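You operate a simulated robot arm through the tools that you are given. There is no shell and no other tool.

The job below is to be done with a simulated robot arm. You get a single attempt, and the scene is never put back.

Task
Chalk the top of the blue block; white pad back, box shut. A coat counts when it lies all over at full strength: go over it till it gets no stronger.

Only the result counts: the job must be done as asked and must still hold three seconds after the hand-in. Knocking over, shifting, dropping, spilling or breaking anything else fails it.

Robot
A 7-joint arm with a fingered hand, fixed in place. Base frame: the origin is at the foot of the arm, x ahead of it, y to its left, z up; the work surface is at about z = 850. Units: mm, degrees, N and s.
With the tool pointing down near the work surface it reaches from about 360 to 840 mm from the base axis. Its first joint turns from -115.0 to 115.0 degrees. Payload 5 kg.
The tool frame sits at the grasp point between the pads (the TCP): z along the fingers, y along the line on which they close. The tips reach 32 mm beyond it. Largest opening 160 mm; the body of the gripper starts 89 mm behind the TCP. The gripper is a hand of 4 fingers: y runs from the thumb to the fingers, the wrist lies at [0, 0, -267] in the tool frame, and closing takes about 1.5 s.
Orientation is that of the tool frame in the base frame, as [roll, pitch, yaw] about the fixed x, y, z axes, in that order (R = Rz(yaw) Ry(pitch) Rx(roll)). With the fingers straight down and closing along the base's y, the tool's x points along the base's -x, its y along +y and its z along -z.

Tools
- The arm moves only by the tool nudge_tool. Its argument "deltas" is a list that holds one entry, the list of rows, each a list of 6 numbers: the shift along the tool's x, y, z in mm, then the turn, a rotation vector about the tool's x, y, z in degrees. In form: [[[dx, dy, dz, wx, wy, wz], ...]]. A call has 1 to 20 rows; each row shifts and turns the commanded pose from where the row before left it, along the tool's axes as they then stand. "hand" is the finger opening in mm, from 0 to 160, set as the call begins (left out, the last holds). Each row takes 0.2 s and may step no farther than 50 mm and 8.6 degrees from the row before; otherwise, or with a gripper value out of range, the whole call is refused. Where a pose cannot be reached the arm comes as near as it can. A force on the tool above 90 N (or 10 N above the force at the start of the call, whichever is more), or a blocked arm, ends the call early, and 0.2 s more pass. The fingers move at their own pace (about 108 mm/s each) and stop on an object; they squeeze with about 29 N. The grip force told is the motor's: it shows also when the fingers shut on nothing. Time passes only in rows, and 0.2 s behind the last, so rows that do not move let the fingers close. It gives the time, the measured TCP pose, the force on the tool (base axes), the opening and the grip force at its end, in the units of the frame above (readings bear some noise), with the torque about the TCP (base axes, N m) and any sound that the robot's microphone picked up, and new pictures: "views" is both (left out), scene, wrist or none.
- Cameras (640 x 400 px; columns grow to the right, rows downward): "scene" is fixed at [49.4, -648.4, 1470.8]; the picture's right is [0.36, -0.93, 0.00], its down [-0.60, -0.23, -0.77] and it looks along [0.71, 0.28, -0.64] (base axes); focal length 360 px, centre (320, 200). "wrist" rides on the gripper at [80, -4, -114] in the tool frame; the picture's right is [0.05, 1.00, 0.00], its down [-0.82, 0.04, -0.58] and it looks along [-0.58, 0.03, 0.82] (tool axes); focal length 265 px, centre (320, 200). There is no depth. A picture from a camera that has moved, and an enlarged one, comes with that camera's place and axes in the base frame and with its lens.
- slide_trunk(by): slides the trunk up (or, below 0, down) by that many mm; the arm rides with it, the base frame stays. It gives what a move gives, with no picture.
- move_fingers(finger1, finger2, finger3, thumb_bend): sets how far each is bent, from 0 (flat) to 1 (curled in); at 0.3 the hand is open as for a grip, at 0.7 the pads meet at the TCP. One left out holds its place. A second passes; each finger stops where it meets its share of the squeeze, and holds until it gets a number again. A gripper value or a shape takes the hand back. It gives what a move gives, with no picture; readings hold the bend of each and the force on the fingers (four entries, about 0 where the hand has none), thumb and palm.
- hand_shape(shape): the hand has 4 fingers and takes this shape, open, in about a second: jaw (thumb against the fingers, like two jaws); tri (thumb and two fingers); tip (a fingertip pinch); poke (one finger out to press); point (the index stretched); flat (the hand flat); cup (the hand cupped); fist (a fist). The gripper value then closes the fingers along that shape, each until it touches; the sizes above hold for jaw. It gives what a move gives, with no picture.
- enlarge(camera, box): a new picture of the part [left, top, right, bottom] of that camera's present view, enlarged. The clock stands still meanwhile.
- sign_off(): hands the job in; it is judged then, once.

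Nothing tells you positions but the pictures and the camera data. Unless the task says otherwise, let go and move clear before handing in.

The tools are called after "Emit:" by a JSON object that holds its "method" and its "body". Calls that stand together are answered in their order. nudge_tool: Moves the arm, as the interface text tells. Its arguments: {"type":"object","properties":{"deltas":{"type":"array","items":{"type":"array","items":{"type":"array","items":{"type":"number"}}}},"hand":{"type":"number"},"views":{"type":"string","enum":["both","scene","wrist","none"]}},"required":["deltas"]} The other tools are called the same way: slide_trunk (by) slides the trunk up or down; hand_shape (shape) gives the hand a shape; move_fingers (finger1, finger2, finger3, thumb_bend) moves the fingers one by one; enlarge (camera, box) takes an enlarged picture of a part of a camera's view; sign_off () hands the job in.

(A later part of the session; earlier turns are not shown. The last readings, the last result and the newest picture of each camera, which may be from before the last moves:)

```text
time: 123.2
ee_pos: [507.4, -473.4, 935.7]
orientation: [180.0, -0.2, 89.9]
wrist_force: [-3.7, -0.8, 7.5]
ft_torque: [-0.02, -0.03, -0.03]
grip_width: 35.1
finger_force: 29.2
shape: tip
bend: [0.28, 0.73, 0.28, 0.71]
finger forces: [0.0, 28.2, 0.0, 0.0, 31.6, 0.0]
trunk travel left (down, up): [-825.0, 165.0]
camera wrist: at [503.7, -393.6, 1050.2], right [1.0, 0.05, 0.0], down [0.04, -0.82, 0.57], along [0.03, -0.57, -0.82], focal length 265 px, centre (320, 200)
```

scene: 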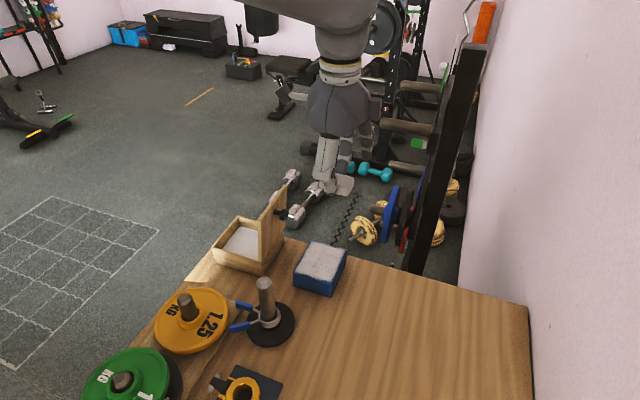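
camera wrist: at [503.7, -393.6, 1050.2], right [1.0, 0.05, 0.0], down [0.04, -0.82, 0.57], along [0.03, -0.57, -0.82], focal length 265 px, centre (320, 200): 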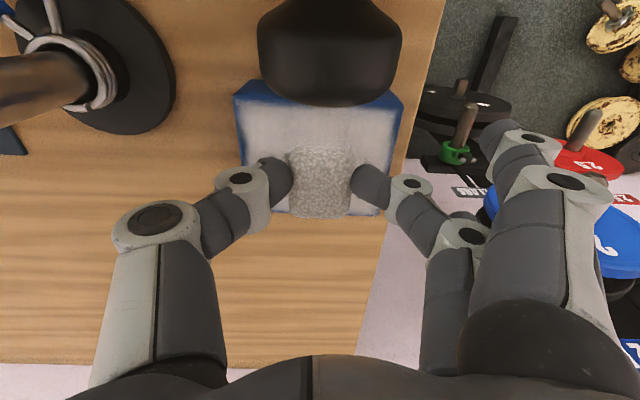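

Stroke round finished. Lifting straight up, then inspecting again.

Emit:
{"method": "nudge_tool", "body": {"deltas": [[[0, 0, -4, 0, 0, 0], [0, 0, -8, 0, 0, 0], [0, 0, -15, 0, 0, 0], [0, 0, -20, 0, 0, 0], [0, 0, -20, 0, 0, 0], [0, 0, -20, 0, 0, 0], [0, 0, -20, 0, 0, 0], [0, 0, -20, 0, 0, 0], [0, 0, -20, 0, 0, 0], [0, 0, -20, 0, 0, 0], [0, 0, -8, 0, 0, 0], [0, 0, 0, 0, 0, 0]]], "hand": 10}}

Emit:
{"method": "enlarge", "body": {"camera": "wrist", "box": [270, 30, 390, 150]}}

Emit:
{"method": "enlarge", "body": {"camera": "scene", "box": [285, 230, 355, 300]}}

Emit:
{"method": "enlarge", "body": {"camera": "scene", "box": [200, 170, 320, 280]}}

```text
time: 125.8
ee_pos: [509.3, -475.0, 1111.7]
orientation: [179.9, -0.2, 90.0]
wrist_force: [-0.5, -0.5, 0.2]
ft_torque: [0.0, 0.0, -0.02]
grip_width: 34.7
finger_force: 29.1
shape: tip
bend: [0.28, 0.73, 0.28, 0.71]
finger forces: [0.1, 28.7, 0.0, 0.1, 28.7, 0.0]
trunk travel left (down, up): [-825.0, 165.0]
camera wrist: at [506.1, -394.9, 1225.3], right [1.0, 0.05, 0.0], down [0.04, -0.82, 0.57], along [0.03, -0.57, -0.82], focal length 265 px, centre (320, 200)
```

scene: 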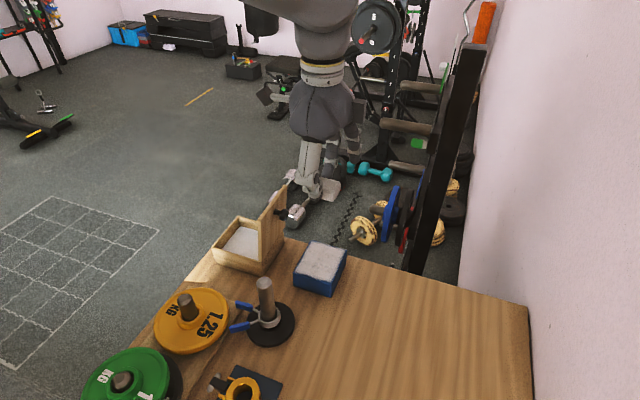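
wrist: 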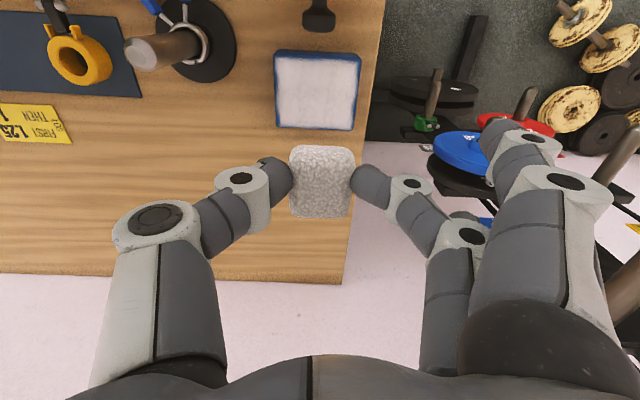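

```text
3.33 times, centred on (330, 90) of wrist
camera zoom: at [506.1, -394.9, 1225.3], right [1.0, 0.05, 0.0], down [0.04, -0.82, 0.57], along [0.03, -0.57, -0.82], focal length 885 px, centre (287, 567)
```

zoom: 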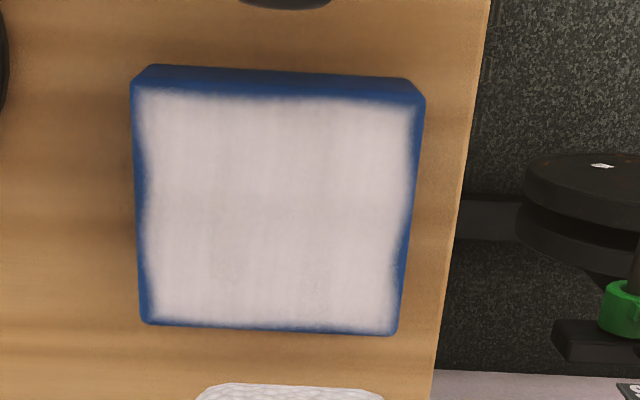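

```text
5.71 times, centred on (320, 265) of scene
camera zoom: at [49.4, -648.4, 1470.8], right [0.36, -0.93, 0.0], down [-0.6, -0.23, -0.77], along [0.71, 0.28, -0.64], focal length 2054 px, centre (320, -171)
```

zoom: 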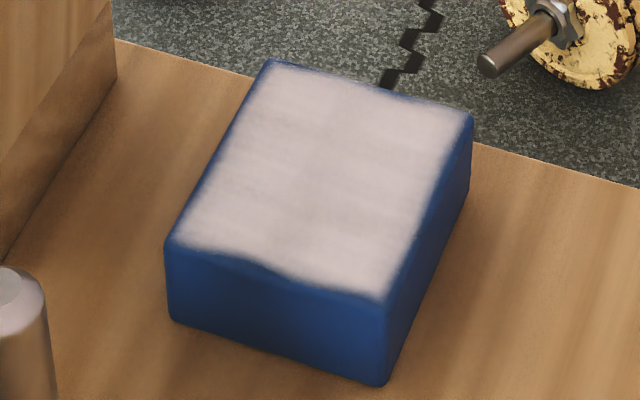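

```text
3.64 times, centred on (260, 225) of scene
camera zoom: at [49.4, -648.4, 1470.8], right [0.36, -0.93, 0.0], down [-0.6, -0.23, -0.77], along [0.71, 0.28, -0.64], focal length 1307 px, centre (538, 109)
```

zoom: 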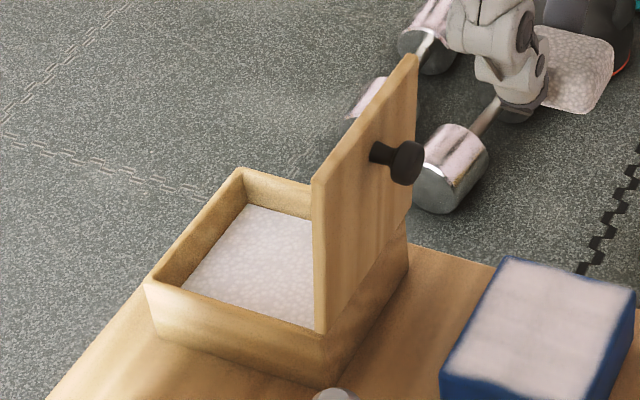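

The picture is unchanged from before, so the coat is saturated, and the block has not moved. Now carrying the pad back over the lid to above the box.

Emit:
{"method": "nudge_tool", "body": {"deltas": [[[15, -1, 0, 0, 0, 0], [20, -1, 0, 0, 0, 0], [20, -1, 0, 0, 0, 0], [20, 0, 0, 0, 0, 0], [20, 0, 0, 0, 0, 0], [20, 0, 0, 0, 0, 0], [20, 0, 0, 0, 0, 0], [20, 0, 0, 0, 0, 0], [17, 0, 0, 0, 0, 0], [0, 0, 0, 0, 0, 0]]], "hand": 10, "views": "none"}}

Emit:
{"method": "nudge_tool", "body": {"deltas": [[[0, 0, 25, 0, 0, 0], [0, 0, 25, 0, 0, 0], [0, 0, 25, 0, 0, 0], [0, 0, 25, 0, 0, 0], [0, 0, 20, 0, 0, 0], [0, 0, 20, 0, 0, 0], [0, 0, 0, 0, 0, 0]]], "hand": 10}}

Emit:
{"method": "enlarge", "body": {"camera": "wrist", "box": [200, 60, 440, 250]}}

Emit:
{"method": "enlarge", "body": {"camera": "scene", "box": [190, 140, 320, 280]}}

```text
time: 128.0
ee_pos: [506.9, -302.6, 1111.9]
orientation: [-179.9, -0.2, 90.0]
wrist_force: [-0.3, -0.6, -0.4]
ft_torque: [0.04, 0.01, -0.02]
grip_width: 34.7
finger_force: 28.9
shape: tip
bend: [0.28, 0.73, 0.28, 0.71]
finger forces: [0.0, 28.6, 0.0, 0.0, 28.6, 0.1]
trunk travel left (down, up): [-825.0, 165.0]
```

```text
time: 129.6
ee_pos: [504.9, -300.7, 969.5]
orientation: [-180.0, -0.2, 89.9]
wrist_force: [-0.6, 0.3, -1.7]
ft_torque: [-0.01, 0.01, -0.03]
grip_width: 34.8
finger_force: 29.4
shape: tip
bend: [0.28, 0.73, 0.28, 0.71]
finger forces: [0.0, 28.5, 0.0, 0.0, 28.4, 0.0]
trunk travel left (down, up): [-825.0, 165.0]
camera wrist: at [502.0, -221.2, 1085.5], right [1.0, 0.05, 0.0], down [0.04, -0.82, 0.57], along [0.03, -0.57, -0.82], focal length 265 px, centre (320, 200)
```

scene: 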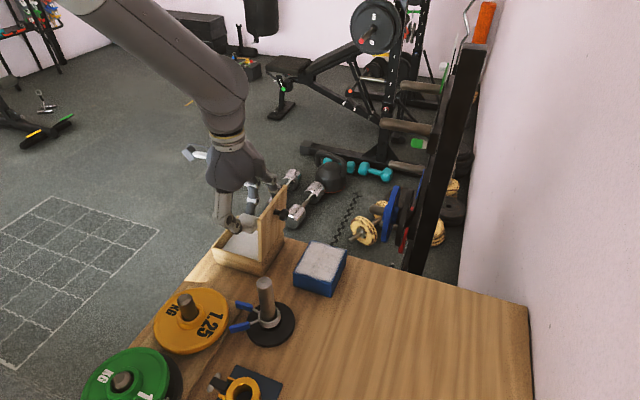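
wrist: 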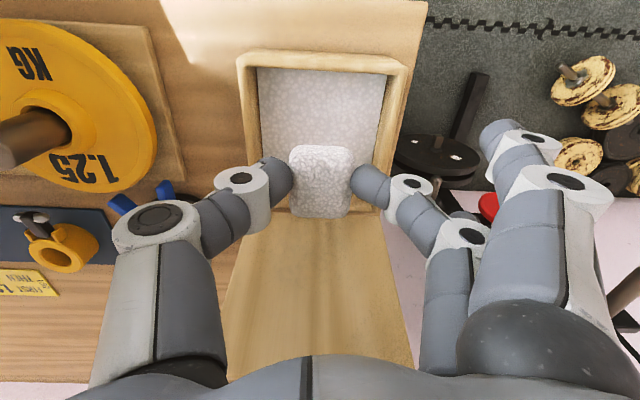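

```text
2.11 times, centred on (320, 155) of wrist
camera zoom: at [502.0, -221.2, 1085.5], right [1.0, 0.05, 0.0], down [0.04, -0.82, 0.57], along [0.03, -0.57, -0.82], focal length 559 px, centre (320, 295)
```

zoom: 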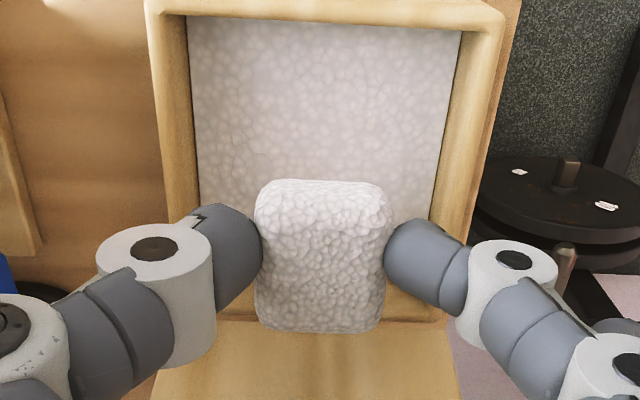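

```text
2.86 times, centred on (255, 210) of scene
camera zoom: at [49.4, -648.4, 1470.8], right [0.36, -0.93, 0.0], down [-0.6, -0.23, -0.77], along [0.71, 0.28, -0.64], focal length 1027 px, centre (506, 171)
```

zoom: 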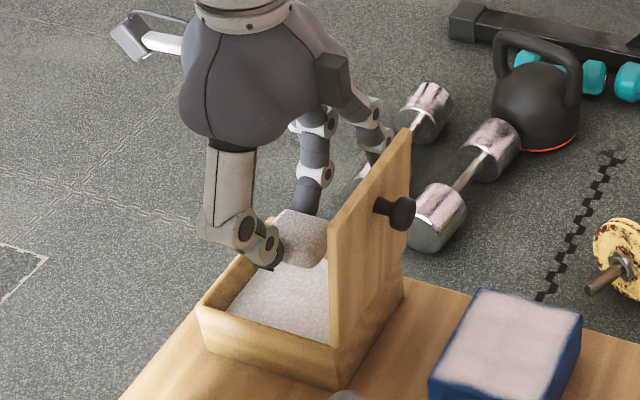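

Centred over the box. Descending gently until the pad meets the bed.

Emit:
{"method": "nudge_tool", "body": {"deltas": [[[0, 0, 15, 0, 0, 0], [0, 0, 15, 0, 0, 0], [0, 0, 10, 0, 0, 0], [0, 0, 6, 0, 0, 0], [0, 0, 3, 0, 0, 0], [0, 0, 0, 0, 0, 0]]], "hand": 10, "views": "none"}}

Emit:
{"method": "nudge_tool", "body": {"deltas": [[[0, 0, 2, 0, 0, 0], [0, 0, 2, 0, 0, 0], [0, 0, 0, 0, 0, 0]]], "hand": 10, "views": "wrist"}}

Emit:
{"method": "enlarge", "body": {"camera": "scene", "box": [200, 190, 290, 280]}}

```text
time: 131.0
ee_pos: [506.6, -301.3, 922.0]
orientation: [-179.9, -0.3, 90.0]
wrist_force: [0.0, 0.4, -1.2]
ft_torque: [0.0, 0.03, 0.01]
grip_width: 34.6
finger_force: 29.6
shape: tip
bend: [0.28, 0.73, 0.28, 0.71]
finger forces: [0.0, 28.5, 0.0, 0.0, 28.5, 0.0]
trunk travel left (down, up): [-825.0, 165.0]
```

```text
time: 131.8
ee_pos: [505.2, -301.6, 918.3]
orientation: [-180.0, -0.2, 90.0]
wrist_force: [-0.6, -0.5, -0.8]
ft_torque: [0.03, 0.02, 0.0]
grip_width: 34.9
finger_force: 29.1
shape: tip
bend: [0.28, 0.73, 0.28, 0.71]
finger forces: [0.0, 28.5, 0.0, 0.0, 28.5, 0.0]
trunk travel left (down, up): [-825.0, 165.0]
camera wrist: at [501.8, -221.8, 1032.4], right [1.0, 0.05, 0.0], down [0.04, -0.82, 0.57], along [0.03, -0.57, -0.82], focal length 265 px, centre (320, 200)
```

wrist: 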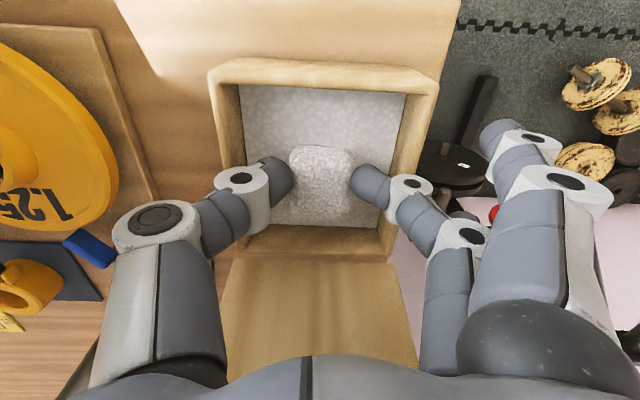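

```text
4.44 times, centred on (245, 235) of scene
camera zoom: at [49.4, -648.4, 1470.8], right [0.36, -0.93, 0.0], down [-0.6, -0.23, -0.77], along [0.71, 0.28, -0.64], focal length 1598 px, centre (653, 44)
```

zoom: 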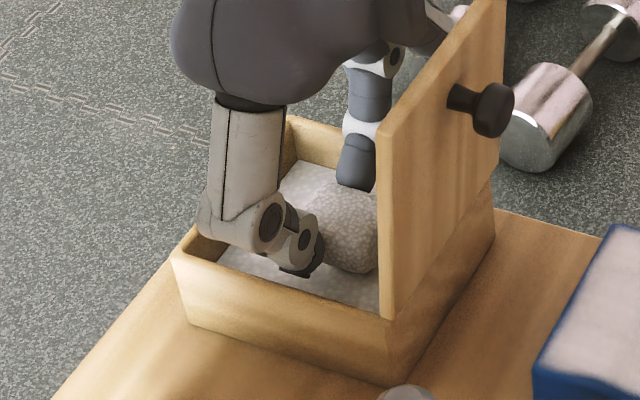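

Still no contact at 918. Two more small steps.

Emit:
{"method": "nudge_tool", "body": {"deltas": [[[0, 0, 2, 0, 0, 0], [0, 0, 0, 0, 0, 0]]], "hand": 10, "views": "none"}}

Emit:
{"method": "nudge_tool", "body": {"deltas": [[[0, 0, 2, 0, 0, 0], [0, 0, 0, 0, 0, 0]]], "hand": 10, "views": "none"}}

```text
time: 132.4
ee_pos: [506.5, -301.3, 916.1]
orientation: [180.0, -0.2, 89.9]
wrist_force: [-0.6, -0.3, -0.4]
ft_torque: [-0.01, 0.03, -0.01]
grip_width: 34.9
finger_force: 29.1
shape: tip
bend: [0.28, 0.73, 0.28, 0.71]
finger forces: [0.0, 28.5, 0.0, 0.1, 28.5, 0.0]
trunk travel left (down, up): [-825.0, 165.0]
```

```text
time: 133.0
ee_pos: [505.3, -301.5, 915.6]
orientation: [180.0, -0.2, 89.9]
wrist_force: [-2.0, -0.9, 4.0]
ft_torque: [0.02, -0.17, -0.05]
grip_width: 35.0
finger_force: 29.3
shape: tip
bend: [0.28, 0.73, 0.28, 0.71]
finger forces: [0.1, 34.3, 0.0, 0.0, 29.4, 0.0]
trunk travel left (down, up): [-825.0, 165.0]
```

The finger just touches the rim, with the pad only 1–3 mm above the bed. I'll shift 3 mm toward -x for room and open slightly to let it settle.

Emit:
{"method": "nudge_tool", "body": {"deltas": [[[0, -1.5, -1, 0, 0, 0], [0, -1.5, 0, 0, 0, 0], [0, 0, 1.5, 0, 0, 0], [0, 0, 0, 0, 0, 0]]], "hand": 10, "views": "none"}}

Emit:
{"method": "nudge_tool", "body": {"deltas": [[[0, 0, 0, 0, 0, 0], [0, 0, 0, 0, 0, 0], [0, 0, 0, 0, 0, 0]]], "hand": 43, "views": "wrist"}}

Emit:
{"method": "enlarge", "body": {"camera": "wrist", "box": [200, 80, 440, 270]}}

Emit:
{"method": "enlarge", "body": {"camera": "scene", "box": [200, 190, 290, 280]}}

```text
time: 134.0
ee_pos: [503.4, -301.6, 913.3]
orientation: [-180.0, -0.2, 89.9]
wrist_force: [0.1, 0.0, 0.2]
ft_torque: [0.02, 0.0, 0.02]
grip_width: 34.7
finger_force: 29.5
shape: tip
bend: [0.28, 0.73, 0.28, 0.71]
finger forces: [0.1, 29.1, 0.0, 0.1, 28.6, 0.0]
trunk travel left (down, up): [-825.0, 165.0]
```

```text
time: 134.8
ee_pos: [504.5, -302.3, 913.6]
orientation: [179.9, -0.1, 90.1]
wrist_force: [0.3, -0.9, 2.3]
ft_torque: [0.01, -0.06, 0.0]
grip_width: 39.8
finger_force: 0.2
shape: tip
bend: [0.01, 0.74, 0.01, 0.7]
finger forces: [0.0, 3.2, 0.1, 0.0, 4.8, 0.0]
trunk travel left (down, up): [-825.0, 165.0]
camera wrist: at [499.4, -221.9, 1028.0], right [1.0, 0.05, 0.0], down [0.04, -0.82, 0.57], along [0.03, -0.57, -0.82], focal length 265 px, centre (320, 200)
```

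wrist: 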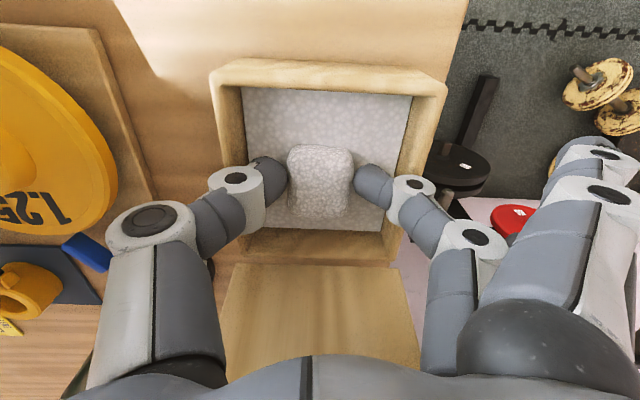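

```text
2.11 times, centred on (320, 175) of wrist
camera zoom: at [499.4, -221.9, 1028.0], right [1.0, 0.05, 0.0], down [0.04, -0.82, 0.57], along [0.03, -0.57, -0.82], focal length 559 px, centre (320, 253)
```

zoom: 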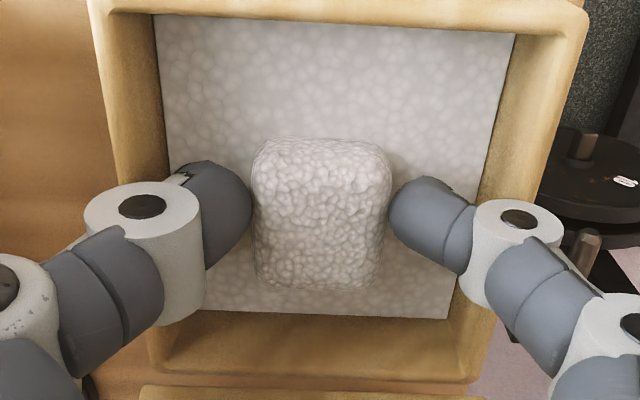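

```text
4.44 times, centred on (245, 235) of scene
camera zoom: at [49.4, -648.4, 1470.8], right [0.36, -0.93, 0.0], down [-0.6, -0.23, -0.77], along [0.71, 0.28, -0.64], focal length 1598 px, centre (653, 44)
```

zoom: 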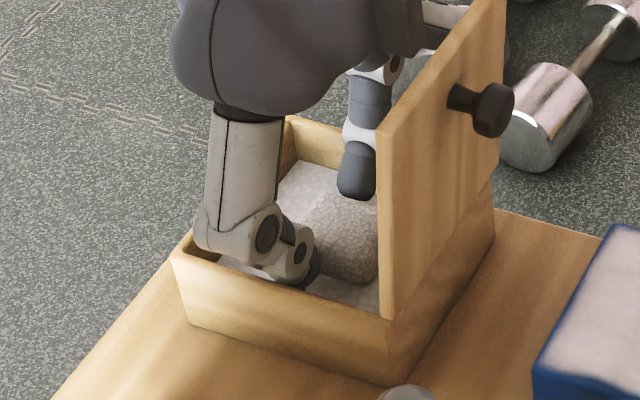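

Both fingers have opened against the rim and the pad is down. I'll rise slowly, opening a bit more as the rim clears.

Emit:
{"method": "nudge_tool", "body": {"deltas": [[[0, 0, -2, 0, 0, 0], [0, 0, -2, 0, 0, 0], [0, 0, -2, 0, 0, 0], [0, 0, 0, 0, 0, 0]]], "hand": 47, "views": "wrist"}}

Emit:
{"method": "enlarge", "body": {"camera": "wrist", "box": [200, 80, 440, 270]}}

```text
time: 135.8
ee_pos: [503.4, -303.0, 919.6]
orientation: [179.9, -0.2, 90.0]
wrist_force: [2.7, -0.7, 0.5]
ft_torque: [-0.01, -0.02, 0.0]
grip_width: 45.5
finger_force: 0.2
shape: tip
bend: [0.01, 0.73, 0.01, 0.7]
finger forces: [0.0, 0.1, 0.1, 0.0, 1.5, 0.0]
trunk travel left (down, up): [-825.0, 165.0]
camera wrist: at [499.5, -221.9, 1033.6], right [1.0, 0.05, 0.0], down [0.04, -0.82, 0.57], along [0.03, -0.57, -0.82], focal length 265 px, centre (320, 200)
```

wrist: 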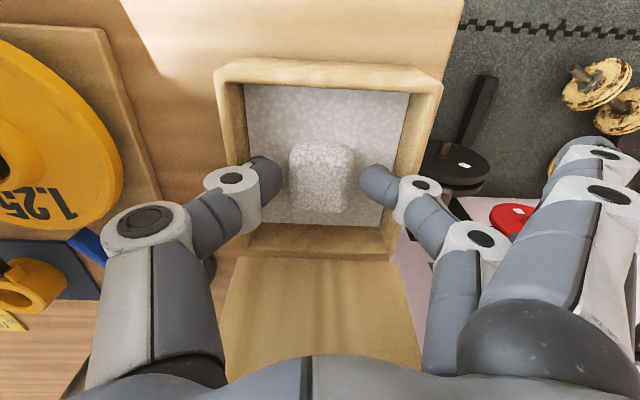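

```text
2.11 times, centred on (320, 175) of wrist
camera zoom: at [499.5, -221.9, 1033.6], right [1.0, 0.05, 0.0], down [0.04, -0.82, 0.57], along [0.03, -0.57, -0.82], focal length 559 px, centre (320, 253)
```

zoom: 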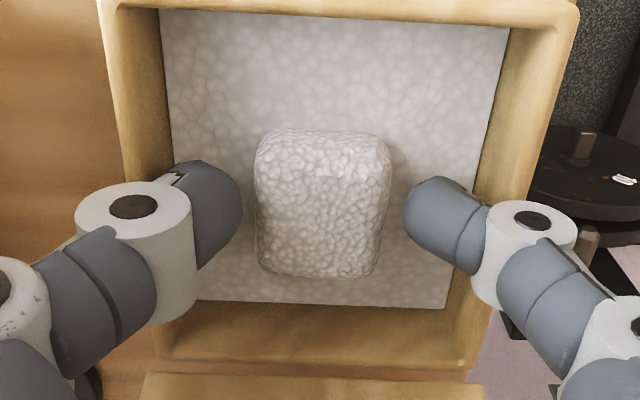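

The pad sits flat back in the box. I'll rise clear, cross over the lid to its outer side, and view the knob to plan closing.

Emit:
{"method": "nudge_tool", "body": {"deltas": [[[0, 0, -10, 0, 0, 0], [0, 0, -20, 0, 0, 0], [0, 0, -25, 0, 0, 0], [0, 0, -25, 0, 0, 0], [0, 0, -30, 0, 0, 0], [0, 0, -30, 0, 0, 0], [0, 0, -30, 0, 0, 0], [0, 0, -22, 0, 0, 0], [-25, 1, 0, 0, 0, 0], [-25, 1, 0, 0, 0, 0], [-25, 0, 0, 0, 0, 0], [-25, 0, 0, 0, 0, 0], [-25, 0, 0, 0, 0, 0], [0, 0, 0, 0, 0, 0]]], "hand": 70}}

Emit:
{"method": "enlarge", "body": {"camera": "scene", "box": [200, 170, 320, 280]}}

Emit:
{"method": "enlarge", "body": {"camera": "wrist", "box": [220, 0, 420, 160]}}

```text
time: 138.8
ee_pos: [503.4, -426.8, 1110.5]
orientation: [-179.9, -0.1, 90.0]
wrist_force: [0.7, -0.8, -0.1]
ft_torque: [0.01, 0.02, -0.01]
grip_width: 69.3
finger_force: 0.0
shape: tip
bend: [0.01, 0.73, 0.01, 0.7]
finger forces: [0.1, 0.0, 0.0, 0.1, 0.0, 0.1]
trunk travel left (down, up): [-825.0, 165.0]
camera wrist: at [500.7, -347.5, 1225.2], right [1.0, 0.05, 0.0], down [0.04, -0.82, 0.57], along [0.03, -0.57, -0.82], focal length 265 px, centre (320, 200)
```

scene: 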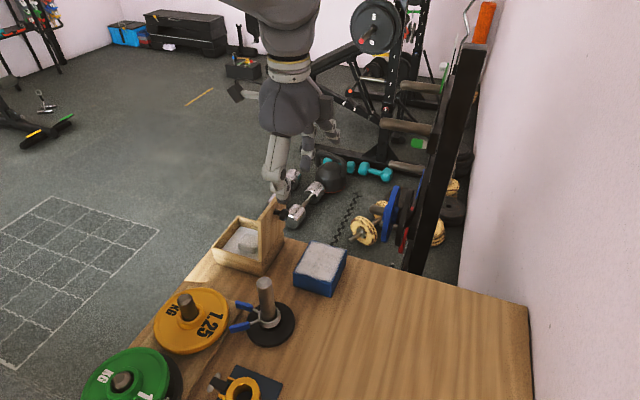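
wrist: 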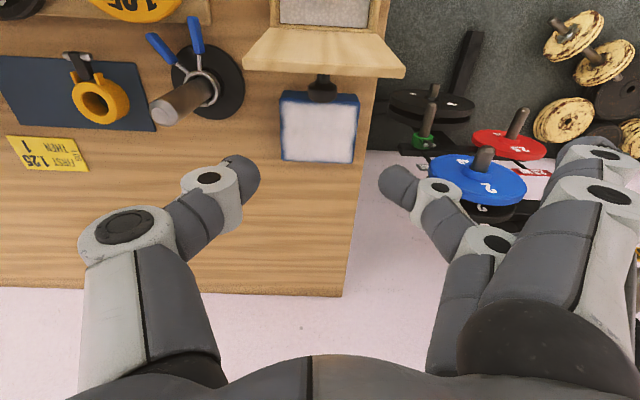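

```text
3.64 times, centred on (260, 225) of scene
camera zoom: at [49.4, -648.4, 1470.8], right [0.36, -0.93, 0.0], down [-0.6, -0.23, -0.77], along [0.71, 0.28, -0.64], focal length 1307 px, centre (538, 109)
```

zoom: 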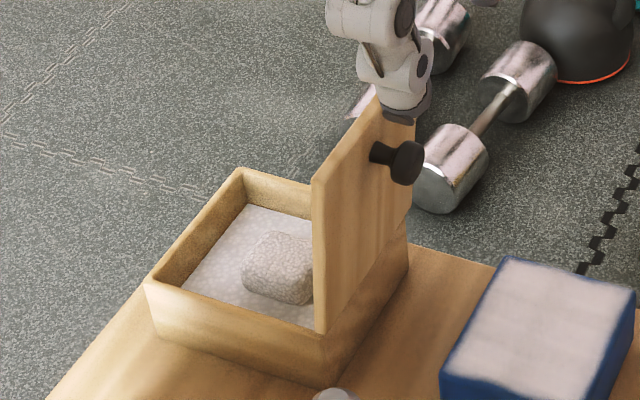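

```text
2.50 times, centred on (320, 80) of wrist
camera zoom: at [500.7, -347.5, 1225.2], right [1.0, 0.05, 0.0], down [0.04, -0.82, 0.57], along [0.03, -0.57, -0.82], focal length 664 px, centre (320, 500)
```

zoom: 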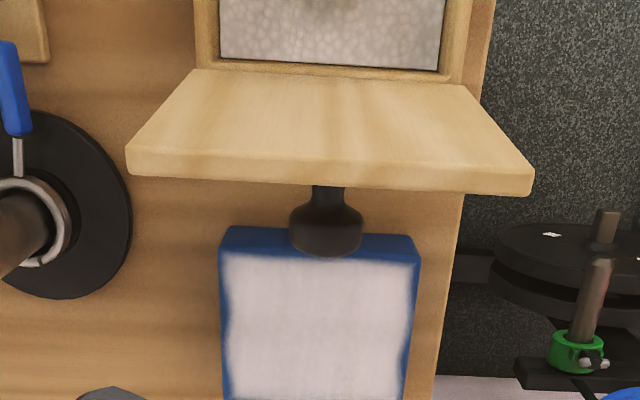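

The knob head is at about (505,-401,1000), with the lid's outer face near y -382. I'll tilt the hand 30° and bring the open pinch down in front of the knob, keeping off the lid.

Emit:
{"method": "nudge_tool", "body": {"deltas": [[[0, 0, 0, 0, 7.5, 0], [0, 0, 0, 0, 7.5, 0], [0, 0, 0, 0, 7.5, 0], [0, 0, 0, 0, 7.5, 0], [-10.3, 0.5, 20.3, 0, 0, 0], [-10.3, 0.5, 20.3, 0, 0, 0], [-10.3, 0.5, 20.3, 0, 0, 0], [-10.3, 0.5, 20.3, 0, 0, 0], [0, 0, 0, 0, 0, 0]]], "hand": 70}}

Emit:
{"method": "enlarge", "body": {"camera": "scene", "box": [220, 160, 320, 260]}}

Emit:
{"method": "enlarge", "body": {"camera": "wrist", "box": [220, 80, 420, 240]}}

```text
time: 140.8
ee_pos: [505.6, -421.3, 1021.8]
orientation: [179.9, -30.1, 90.0]
wrist_force: [0.1, 0.8, 0.3]
ft_torque: [0.01, 0.0, -0.02]
grip_width: 69.3
finger_force: 0.2
shape: tip
bend: [0.01, 0.73, 0.01, 0.7]
finger forces: [0.0, 0.0, 0.0, 0.0, 0.1, 0.0]
trunk travel left (down, up): [-825.0, 165.0]
camera wrist: at [501.8, -408.9, 1160.2], right [1.0, 0.04, 0.03], down [0.04, -1.0, 0.09], along [0.03, -0.09, -1.0], focal length 265 px, centre (320, 200)
```

scene: 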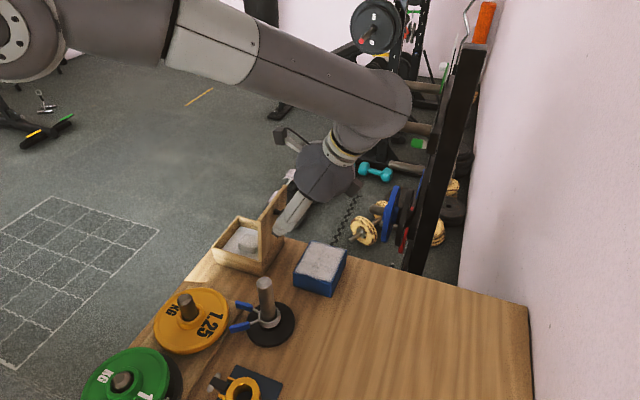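
wrist: 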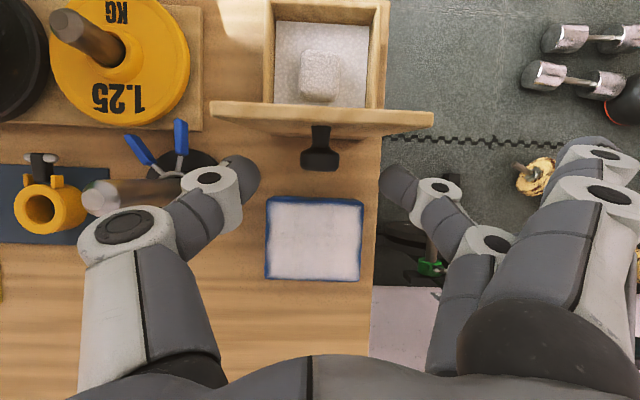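

```text
4.00 times, centred on (270, 210) of scene
camera zoom: at [49.4, -648.4, 1470.8], right [0.36, -0.93, 0.0], down [-0.6, -0.23, -0.77], along [0.71, 0.28, -0.64], focal length 1438 px, centre (520, 160)
```

zoom: 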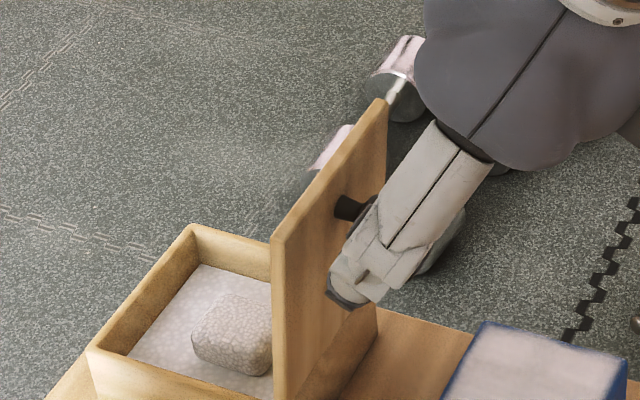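

```text
2.50 times, centred on (320, 160) of wrist
camera zoom: at [501.8, -408.9, 1160.2], right [1.0, 0.04, 0.03], down [0.04, -1.0, 0.09], along [0.03, -0.09, -1.0], focal length 664 px, centre (320, 300)
```

zoom: 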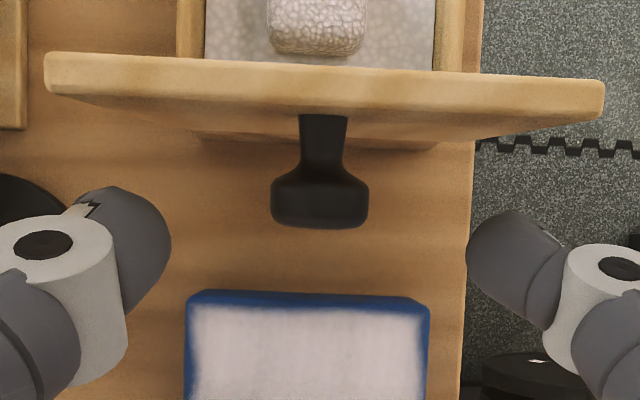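

The open pinch is just in front of the knob. Moving in 11 mm and closing on the knob head.

Emit:
{"method": "nudge_tool", "body": {"deltas": [[[4.2, 0, 3.6, 0, 0, 0], [4.2, 0, 3.6, 0, 0, 0], [0, 0, 0, 0, 0, 0]]], "hand": 70, "views": "none"}}

Emit:
{"method": "nudge_tool", "body": {"deltas": [[[0, 0, 0, 0, 0, 0], [0, 0, 0, 0, 0, 0], [0, 0, 0, 0, 0, 0], [0, 0, 0, 0, 0, 0], [0, 0, 0, 0, 0, 0], [0, 0, 0, 0, 0, 0]]], "hand": 5, "views": "wrist"}}

Emit:
{"method": "enlarge", "body": {"camera": "wrist", "box": [220, 80, 420, 240]}}

Emit:
{"method": "enlarge", "body": {"camera": "scene", "box": [220, 160, 320, 260]}}

```text
time: 141.6
ee_pos: [506.4, -411.5, 1019.5]
orientation: [-180.0, -30.1, 90.0]
wrist_force: [0.7, 0.3, 0.3]
ft_torque: [-0.03, 0.0, -0.01]
grip_width: 69.3
finger_force: 0.1
shape: tip
bend: [0.01, 0.73, 0.01, 0.7]
finger forces: [0.0, 0.0, 0.0, 0.0, 0.0, 0.0]
trunk travel left (down, up): [-825.0, 165.0]
```

```text
time: 143.0
ee_pos: [505.1, -410.1, 1018.5]
orientation: [-180.0, -30.2, 90.0]
wrist_force: [-1.2, 0.0, -0.2]
ft_torque: [0.0, 0.04, 0.01]
grip_width: 15.4
finger_force: 28.9
shape: tip
bend: [0.28, 0.72, 0.28, 0.7]
finger forces: [0.1, 23.9, 0.0, 0.0, 25.2, 0.0]
trunk travel left (down, up): [-825.0, 165.0]
camera wrist: at [502.1, -399.1, 1158.4], right [1.0, 0.04, 0.03], down [0.04, -1.0, 0.09], along [0.03, -0.09, -1.0], focal length 265 px, centre (320, 200)
```

wrist: 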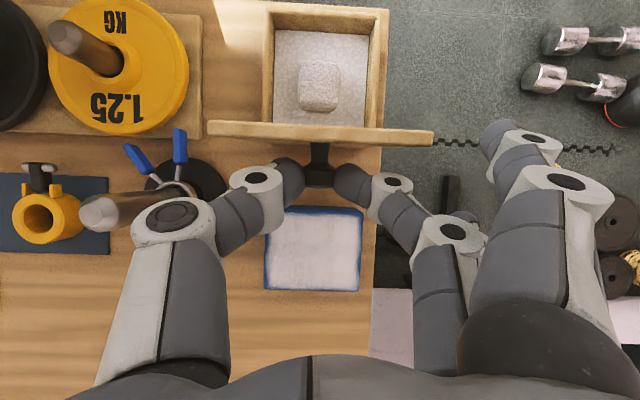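

```text
2.50 times, centred on (320, 160) of wrist
camera zoom: at [502.1, -399.1, 1158.4], right [1.0, 0.04, 0.03], down [0.04, -1.0, 0.09], along [0.03, -0.09, -1.0], focal length 664 px, centre (320, 300)
```

zoom: 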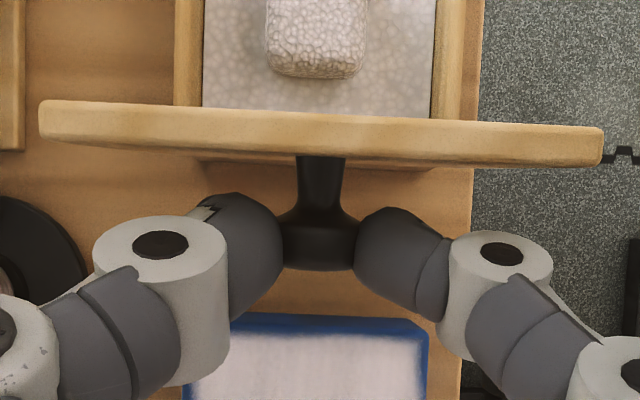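

```text
4.00 times, centred on (270, 210) of scene
camera zoom: at [49.4, -648.4, 1470.8], right [0.36, -0.93, 0.0], down [-0.6, -0.23, -0.77], along [0.71, 0.28, -0.64], focal length 1438 px, centre (520, 160)
```

zoom: 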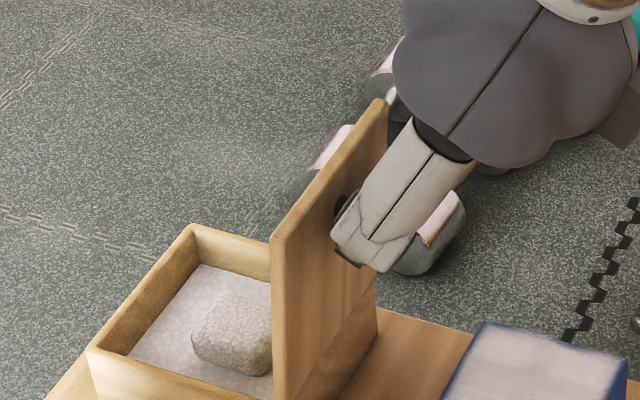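

The knob is pinched. Now I'll swing the lid along its arc toward closed, first bringing it past vertical.

Emit:
{"method": "nudge_tool", "body": {"deltas": [[[11.1, 0, 2.95, 0, -1.875, 0], [11.1, 0, 2.95, 0, -1.875, 0], [10.7, 0, 4.45, 0, -1.875, 0], [10.7, 0, 4.45, 0, -1.875, 0], [0, 0, 0, 0, 0, 0]]], "hand": 5}}

Emit:
{"method": "enlarge", "body": {"camera": "scene", "box": [200, 160, 320, 280]}}

```text
time: 144.2
ee_pos: [505.0, -365.1, 1026.1]
orientation: [179.9, -22.6, 89.9]
wrist_force: [2.1, -1.1, 7.5]
ft_torque: [-0.21, -0.06, -0.06]
grip_width: 15.5
finger_force: 29.8
shape: tip
bend: [0.28, 0.72, 0.28, 0.7]
finger forces: [0.0, 28.5, 0.1, 0.0, 26.7, 0.1]
trunk travel left (down, up): [-825.0, 165.0]
camera wrist: at [501.7, -335.0, 1162.1], right [1.0, 0.05, 0.02], down [0.04, -0.97, 0.22], along [0.03, -0.22, -0.98], focal length 265 px, centre (320, 200)
```

scene: 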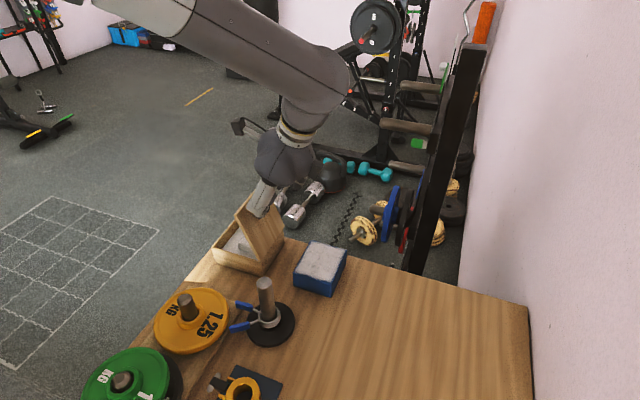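
wrist: 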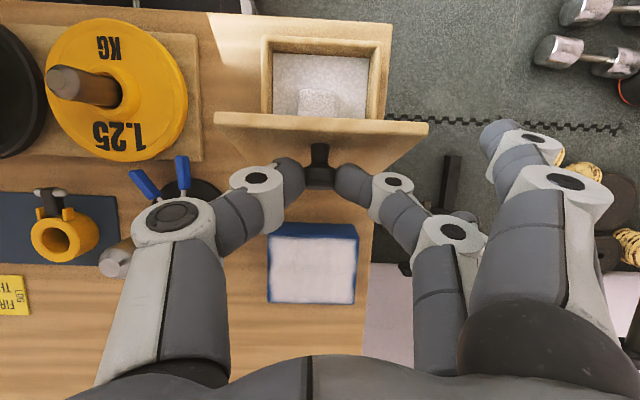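

```text
3.33 times, centred on (260, 220) of scene
camera zoom: at [49.4, -648.4, 1470.8], right [0.36, -0.93, 0.0], down [-0.6, -0.23, -0.77], along [0.71, 0.28, -0.64], focal length 1198 px, centre (520, 133)
```

zoom: 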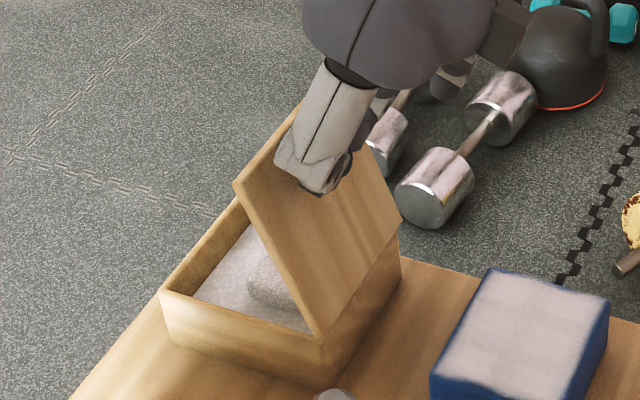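

The lid follows nicely with low forces. Continuing the arc downward.

Emit:
{"method": "nudge_tool", "body": {"deltas": [[[9.85, 0, 5.75, 0, -1.875, 0], [9.85, 0, 5.75, 0, -1.875, 0], [8.95, 0, 7.05, 0, -1.875, 0], [8.95, 0, 7.05, 0, -1.875, 0], [0, 0, 0, 0, 0, 0]]], "hand": 5, "views": "wrist"}}

Emit:
{"method": "enlarge", "body": {"camera": "scene", "box": [200, 160, 320, 280]}}

```text
time: 145.4
ee_pos: [505.1, -320.5, 1013.4]
orientation: [-179.9, -15.1, 90.0]
wrist_force: [-1.6, 3.9, 12.6]
ft_torque: [-0.05, 0.01, -0.02]
grip_width: 15.6
finger_force: 28.8
shape: tip
bend: [0.28, 0.72, 0.28, 0.7]
finger forces: [0.1, 28.5, 0.0, 0.0, 30.2, 0.1]
trunk travel left (down, up): [-825.0, 165.0]
camera wrist: at [501.9, -272.0, 1144.3], right [1.0, 0.05, 0.01], down [0.04, -0.94, 0.34], along [0.03, -0.34, -0.94], focal length 265 px, centre (320, 200)
```

wrist: 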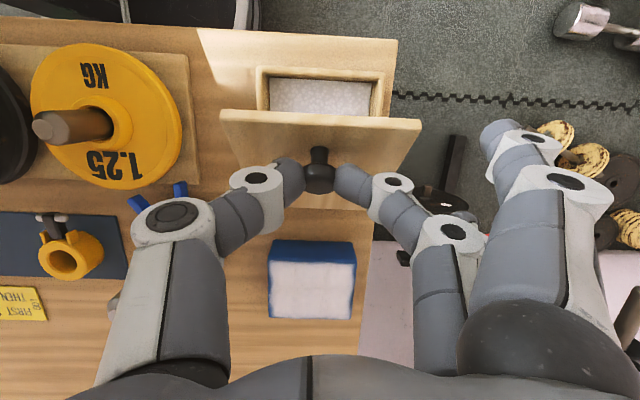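

```text
3.33 times, centred on (260, 220) of scene
camera zoom: at [49.4, -648.4, 1470.8], right [0.36, -0.93, 0.0], down [-0.6, -0.23, -0.77], along [0.71, 0.28, -0.64], focal length 1198 px, centre (520, 133)
```

zoom: 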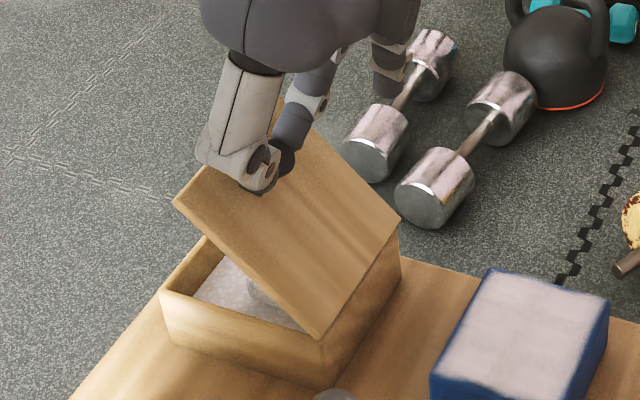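

Half closed; forces are modest. I'll ease 2 mm outward on the arc and continue.

Emit:
{"method": "nudge_tool", "body": {"deltas": [[[9.2, 0, 6.7, 0, -1.875, 0], [7.85, 0, 8.1, 0, -1.875, 0], [6.6, 0, 9.1, 0, -1.875, 0], [6.6, 0, 9.1, 0, -1.875, 0], [0, 0, 0, 0, 0, 0]]], "hand": 5, "views": "wrist"}}

Emit:
{"method": "enlarge", "body": {"camera": "scene", "box": [200, 160, 320, 280]}}

```text
time: 146.6
ee_pos: [505.9, -284.9, 987.8]
orientation: [180.0, -7.8, 89.8]
wrist_force: [-6.2, -0.2, 2.9]
ft_torque: [-0.2, 0.14, -0.05]
grip_width: 15.4
finger_force: 28.8
shape: tip
bend: [0.28, 0.72, 0.28, 0.7]
finger forces: [0.0, 24.1, 0.0, 0.0, 30.6, 0.1]
trunk travel left (down, up): [-825.0, 165.0]
camera wrist: at [502.6, -221.4, 1110.9], right [1.0, 0.05, 0.01], down [0.04, -0.88, 0.46], along [0.03, -0.46, -0.89], focal length 265 px, centre (320, 200)
```

wrist: 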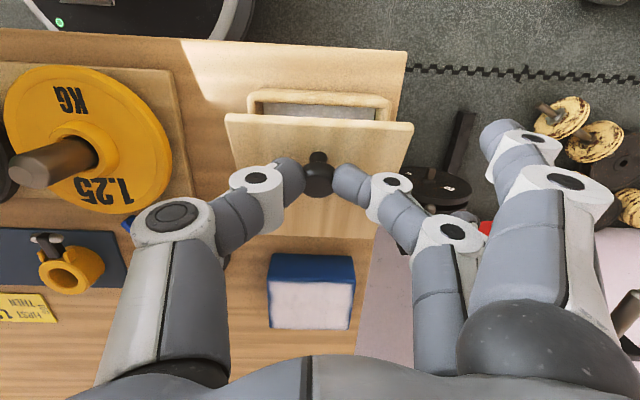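

```text
3.33 times, centred on (260, 220) of scene
camera zoom: at [49.4, -648.4, 1470.8], right [0.36, -0.93, 0.0], down [-0.6, -0.23, -0.77], along [0.71, 0.28, -0.64], focal length 1198 px, centre (520, 133)
```

zoom: 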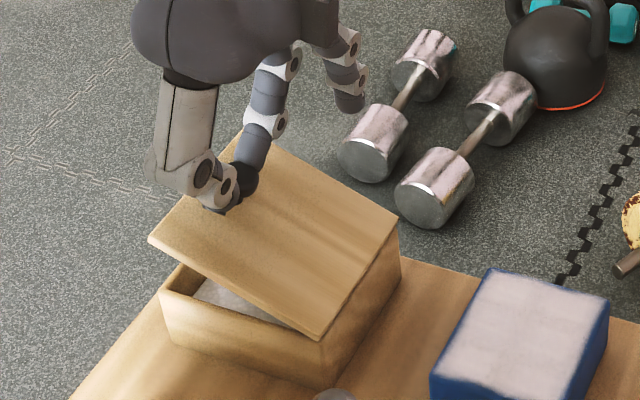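

About 25° left. Continuing to nearly closed.

Emit:
{"method": "nudge_tool", "body": {"deltas": [[[5.3, 0, 9.8, 0, -1.875, 0], [5.3, 0, 9.8, 0, -1.875, 0], [3.5, 0, 8, 0, -1.875, 0], [0, 0, 0, 0, 0, 0]]], "hand": 5, "views": "wrist"}}

Emit:
{"method": "enlarge", "body": {"camera": "scene", "box": [200, 160, 320, 280]}}

```text
time: 147.6
ee_pos: [507.2, -268.4, 962.8]
orientation: [-179.9, -2.0, 90.1]
wrist_force: [-4.9, -2.0, 1.2]
ft_torque: [-0.29, 0.1, -0.01]
grip_width: 15.0
finger_force: 29.3
shape: tip
bend: [0.28, 0.72, 0.28, 0.7]
finger forces: [0.1, 23.8, 0.0, 0.1, 28.6, 0.0]
trunk travel left (down, up): [-825.0, 165.0]
camera wrist: at [502.5, -192.7, 1078.5], right [1.0, 0.05, 0.0], down [0.04, -0.83, 0.55], along [0.03, -0.55, -0.84], focal length 265 px, centre (320, 200)
```

wrist: 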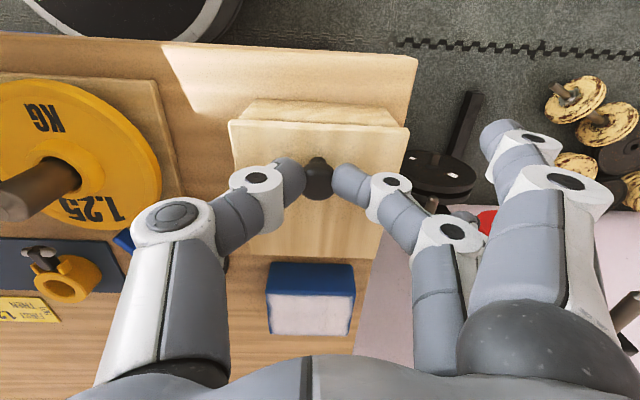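

```text
3.33 times, centred on (260, 220) of scene
camera zoom: at [49.4, -648.4, 1470.8], right [0.36, -0.93, 0.0], down [-0.6, -0.23, -0.77], along [0.71, 0.28, -0.64], focal length 1198 px, centre (520, 133)
```

zoom: 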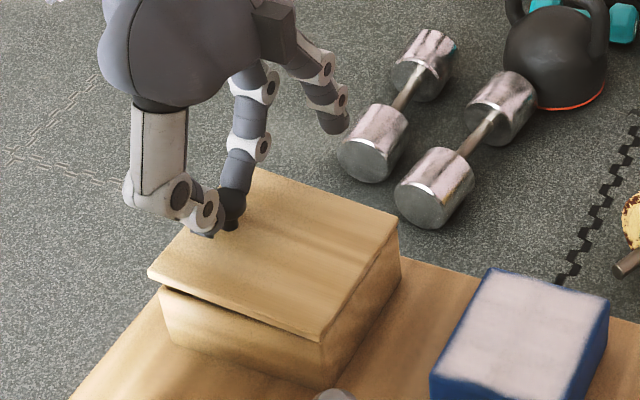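

Almost shut. Lowering the last few mm in small steps.

Emit:
{"method": "nudge_tool", "body": {"deltas": [[[1, 0, 3, 0, -1.5, 0], [0.5, 0, 3, 0, 0, 0], [0, 0, 0, 0, 0, 0]]], "hand": 5, "views": "none"}}

Emit:
{"method": "enlarge", "body": {"camera": "scene", "box": [200, 190, 290, 280]}}

```text
time: 148.4
ee_pos: [507.0, -266.5, 956.8]
orientation: [-180.0, -0.6, 89.9]
wrist_force: [-4.0, 1.4, 2.4]
ft_torque: [-0.17, 0.09, -0.04]
grip_width: 15.2
finger_force: 29.2
shape: tip
bend: [0.28, 0.72, 0.28, 0.7]
finger forces: [0.1, 24.4, 0.0, 0.1, 29.6, 0.1]
trunk travel left (down, up): [-825.0, 165.0]
```

```text
4.44 times, centred on (245, 235) of scene
camera zoom: at [49.4, -648.4, 1470.8], right [0.36, -0.93, 0.0], down [-0.6, -0.23, -0.77], along [0.71, 0.28, -0.64], focal length 1598 px, centre (653, 44)
```

zoom: 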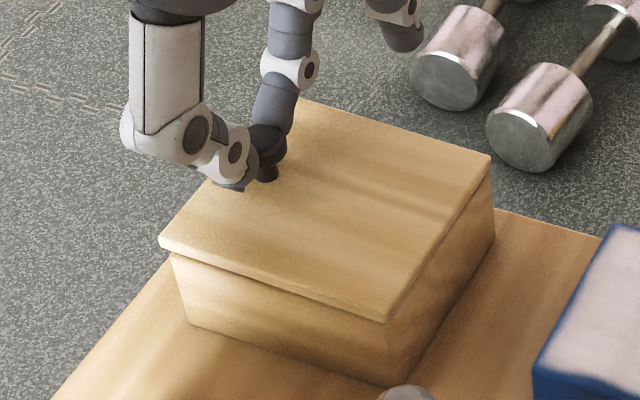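

Emit:
{"method": "nudge_tool", "body": {"deltas": [[[0, 0, 2, 0, 0, 0], [0, 0, 2, 0, 0, 0], [0, 0, 0, 0, 0, 0]]], "hand": 5, "views": "none"}}

Emit:
{"method": "nudge_tool", "body": {"deltas": [[[0, 0, 1.5, 0, 0, 0], [0, 0, 0, 0, 0, 0]]], "hand": 5, "views": "none"}}

Emit:
{"method": "enlarge", "body": {"camera": "scene", "box": [200, 190, 290, 280]}}

```text
time: 149.2
ee_pos: [506.1, -265.0, 953.4]
orientation: [179.8, -0.5, 90.1]
wrist_force: [-6.2, 6.7, 6.9]
ft_torque: [-0.08, 0.13, -0.08]
grip_width: 15.2
finger_force: 29.2
shape: tip
bend: [0.28, 0.72, 0.28, 0.7]
finger forces: [0.0, 25.4, 0.0, 0.0, 32.5, 0.0]
trunk travel left (down, up): [-825.0, 165.0]
```

```text
time: 149.8
ee_pos: [506.2, -265.6, 951.7]
orientation: [180.0, -0.5, 90.0]
wrist_force: [-4.2, 9.6, 17.5]
ft_torque: [-0.08, 0.13, -0.05]
grip_width: 15.4
finger_force: 29.2
shape: tip
bend: [0.28, 0.72, 0.28, 0.7]
finger forces: [0.1, 28.6, 0.1, 0.0, 35.0, 0.1]
trunk travel left (down, up): [-825.0, 165.0]
```

```text
4.44 times, centred on (245, 235) of scene
camera zoom: at [49.4, -648.4, 1470.8], right [0.36, -0.93, 0.0], down [-0.6, -0.23, -0.77], along [0.71, 0.28, -0.64], focal length 1598 px, centre (653, 44)
```

zoom: 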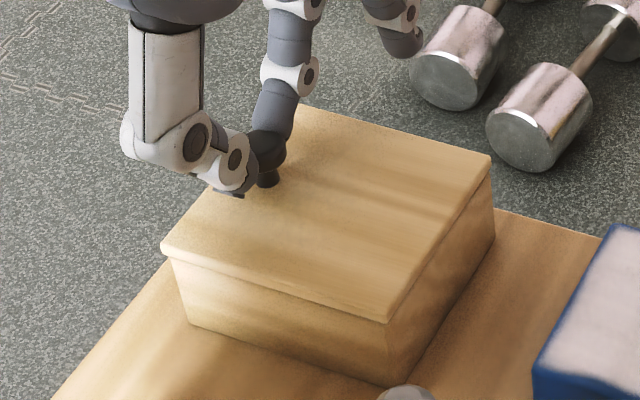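

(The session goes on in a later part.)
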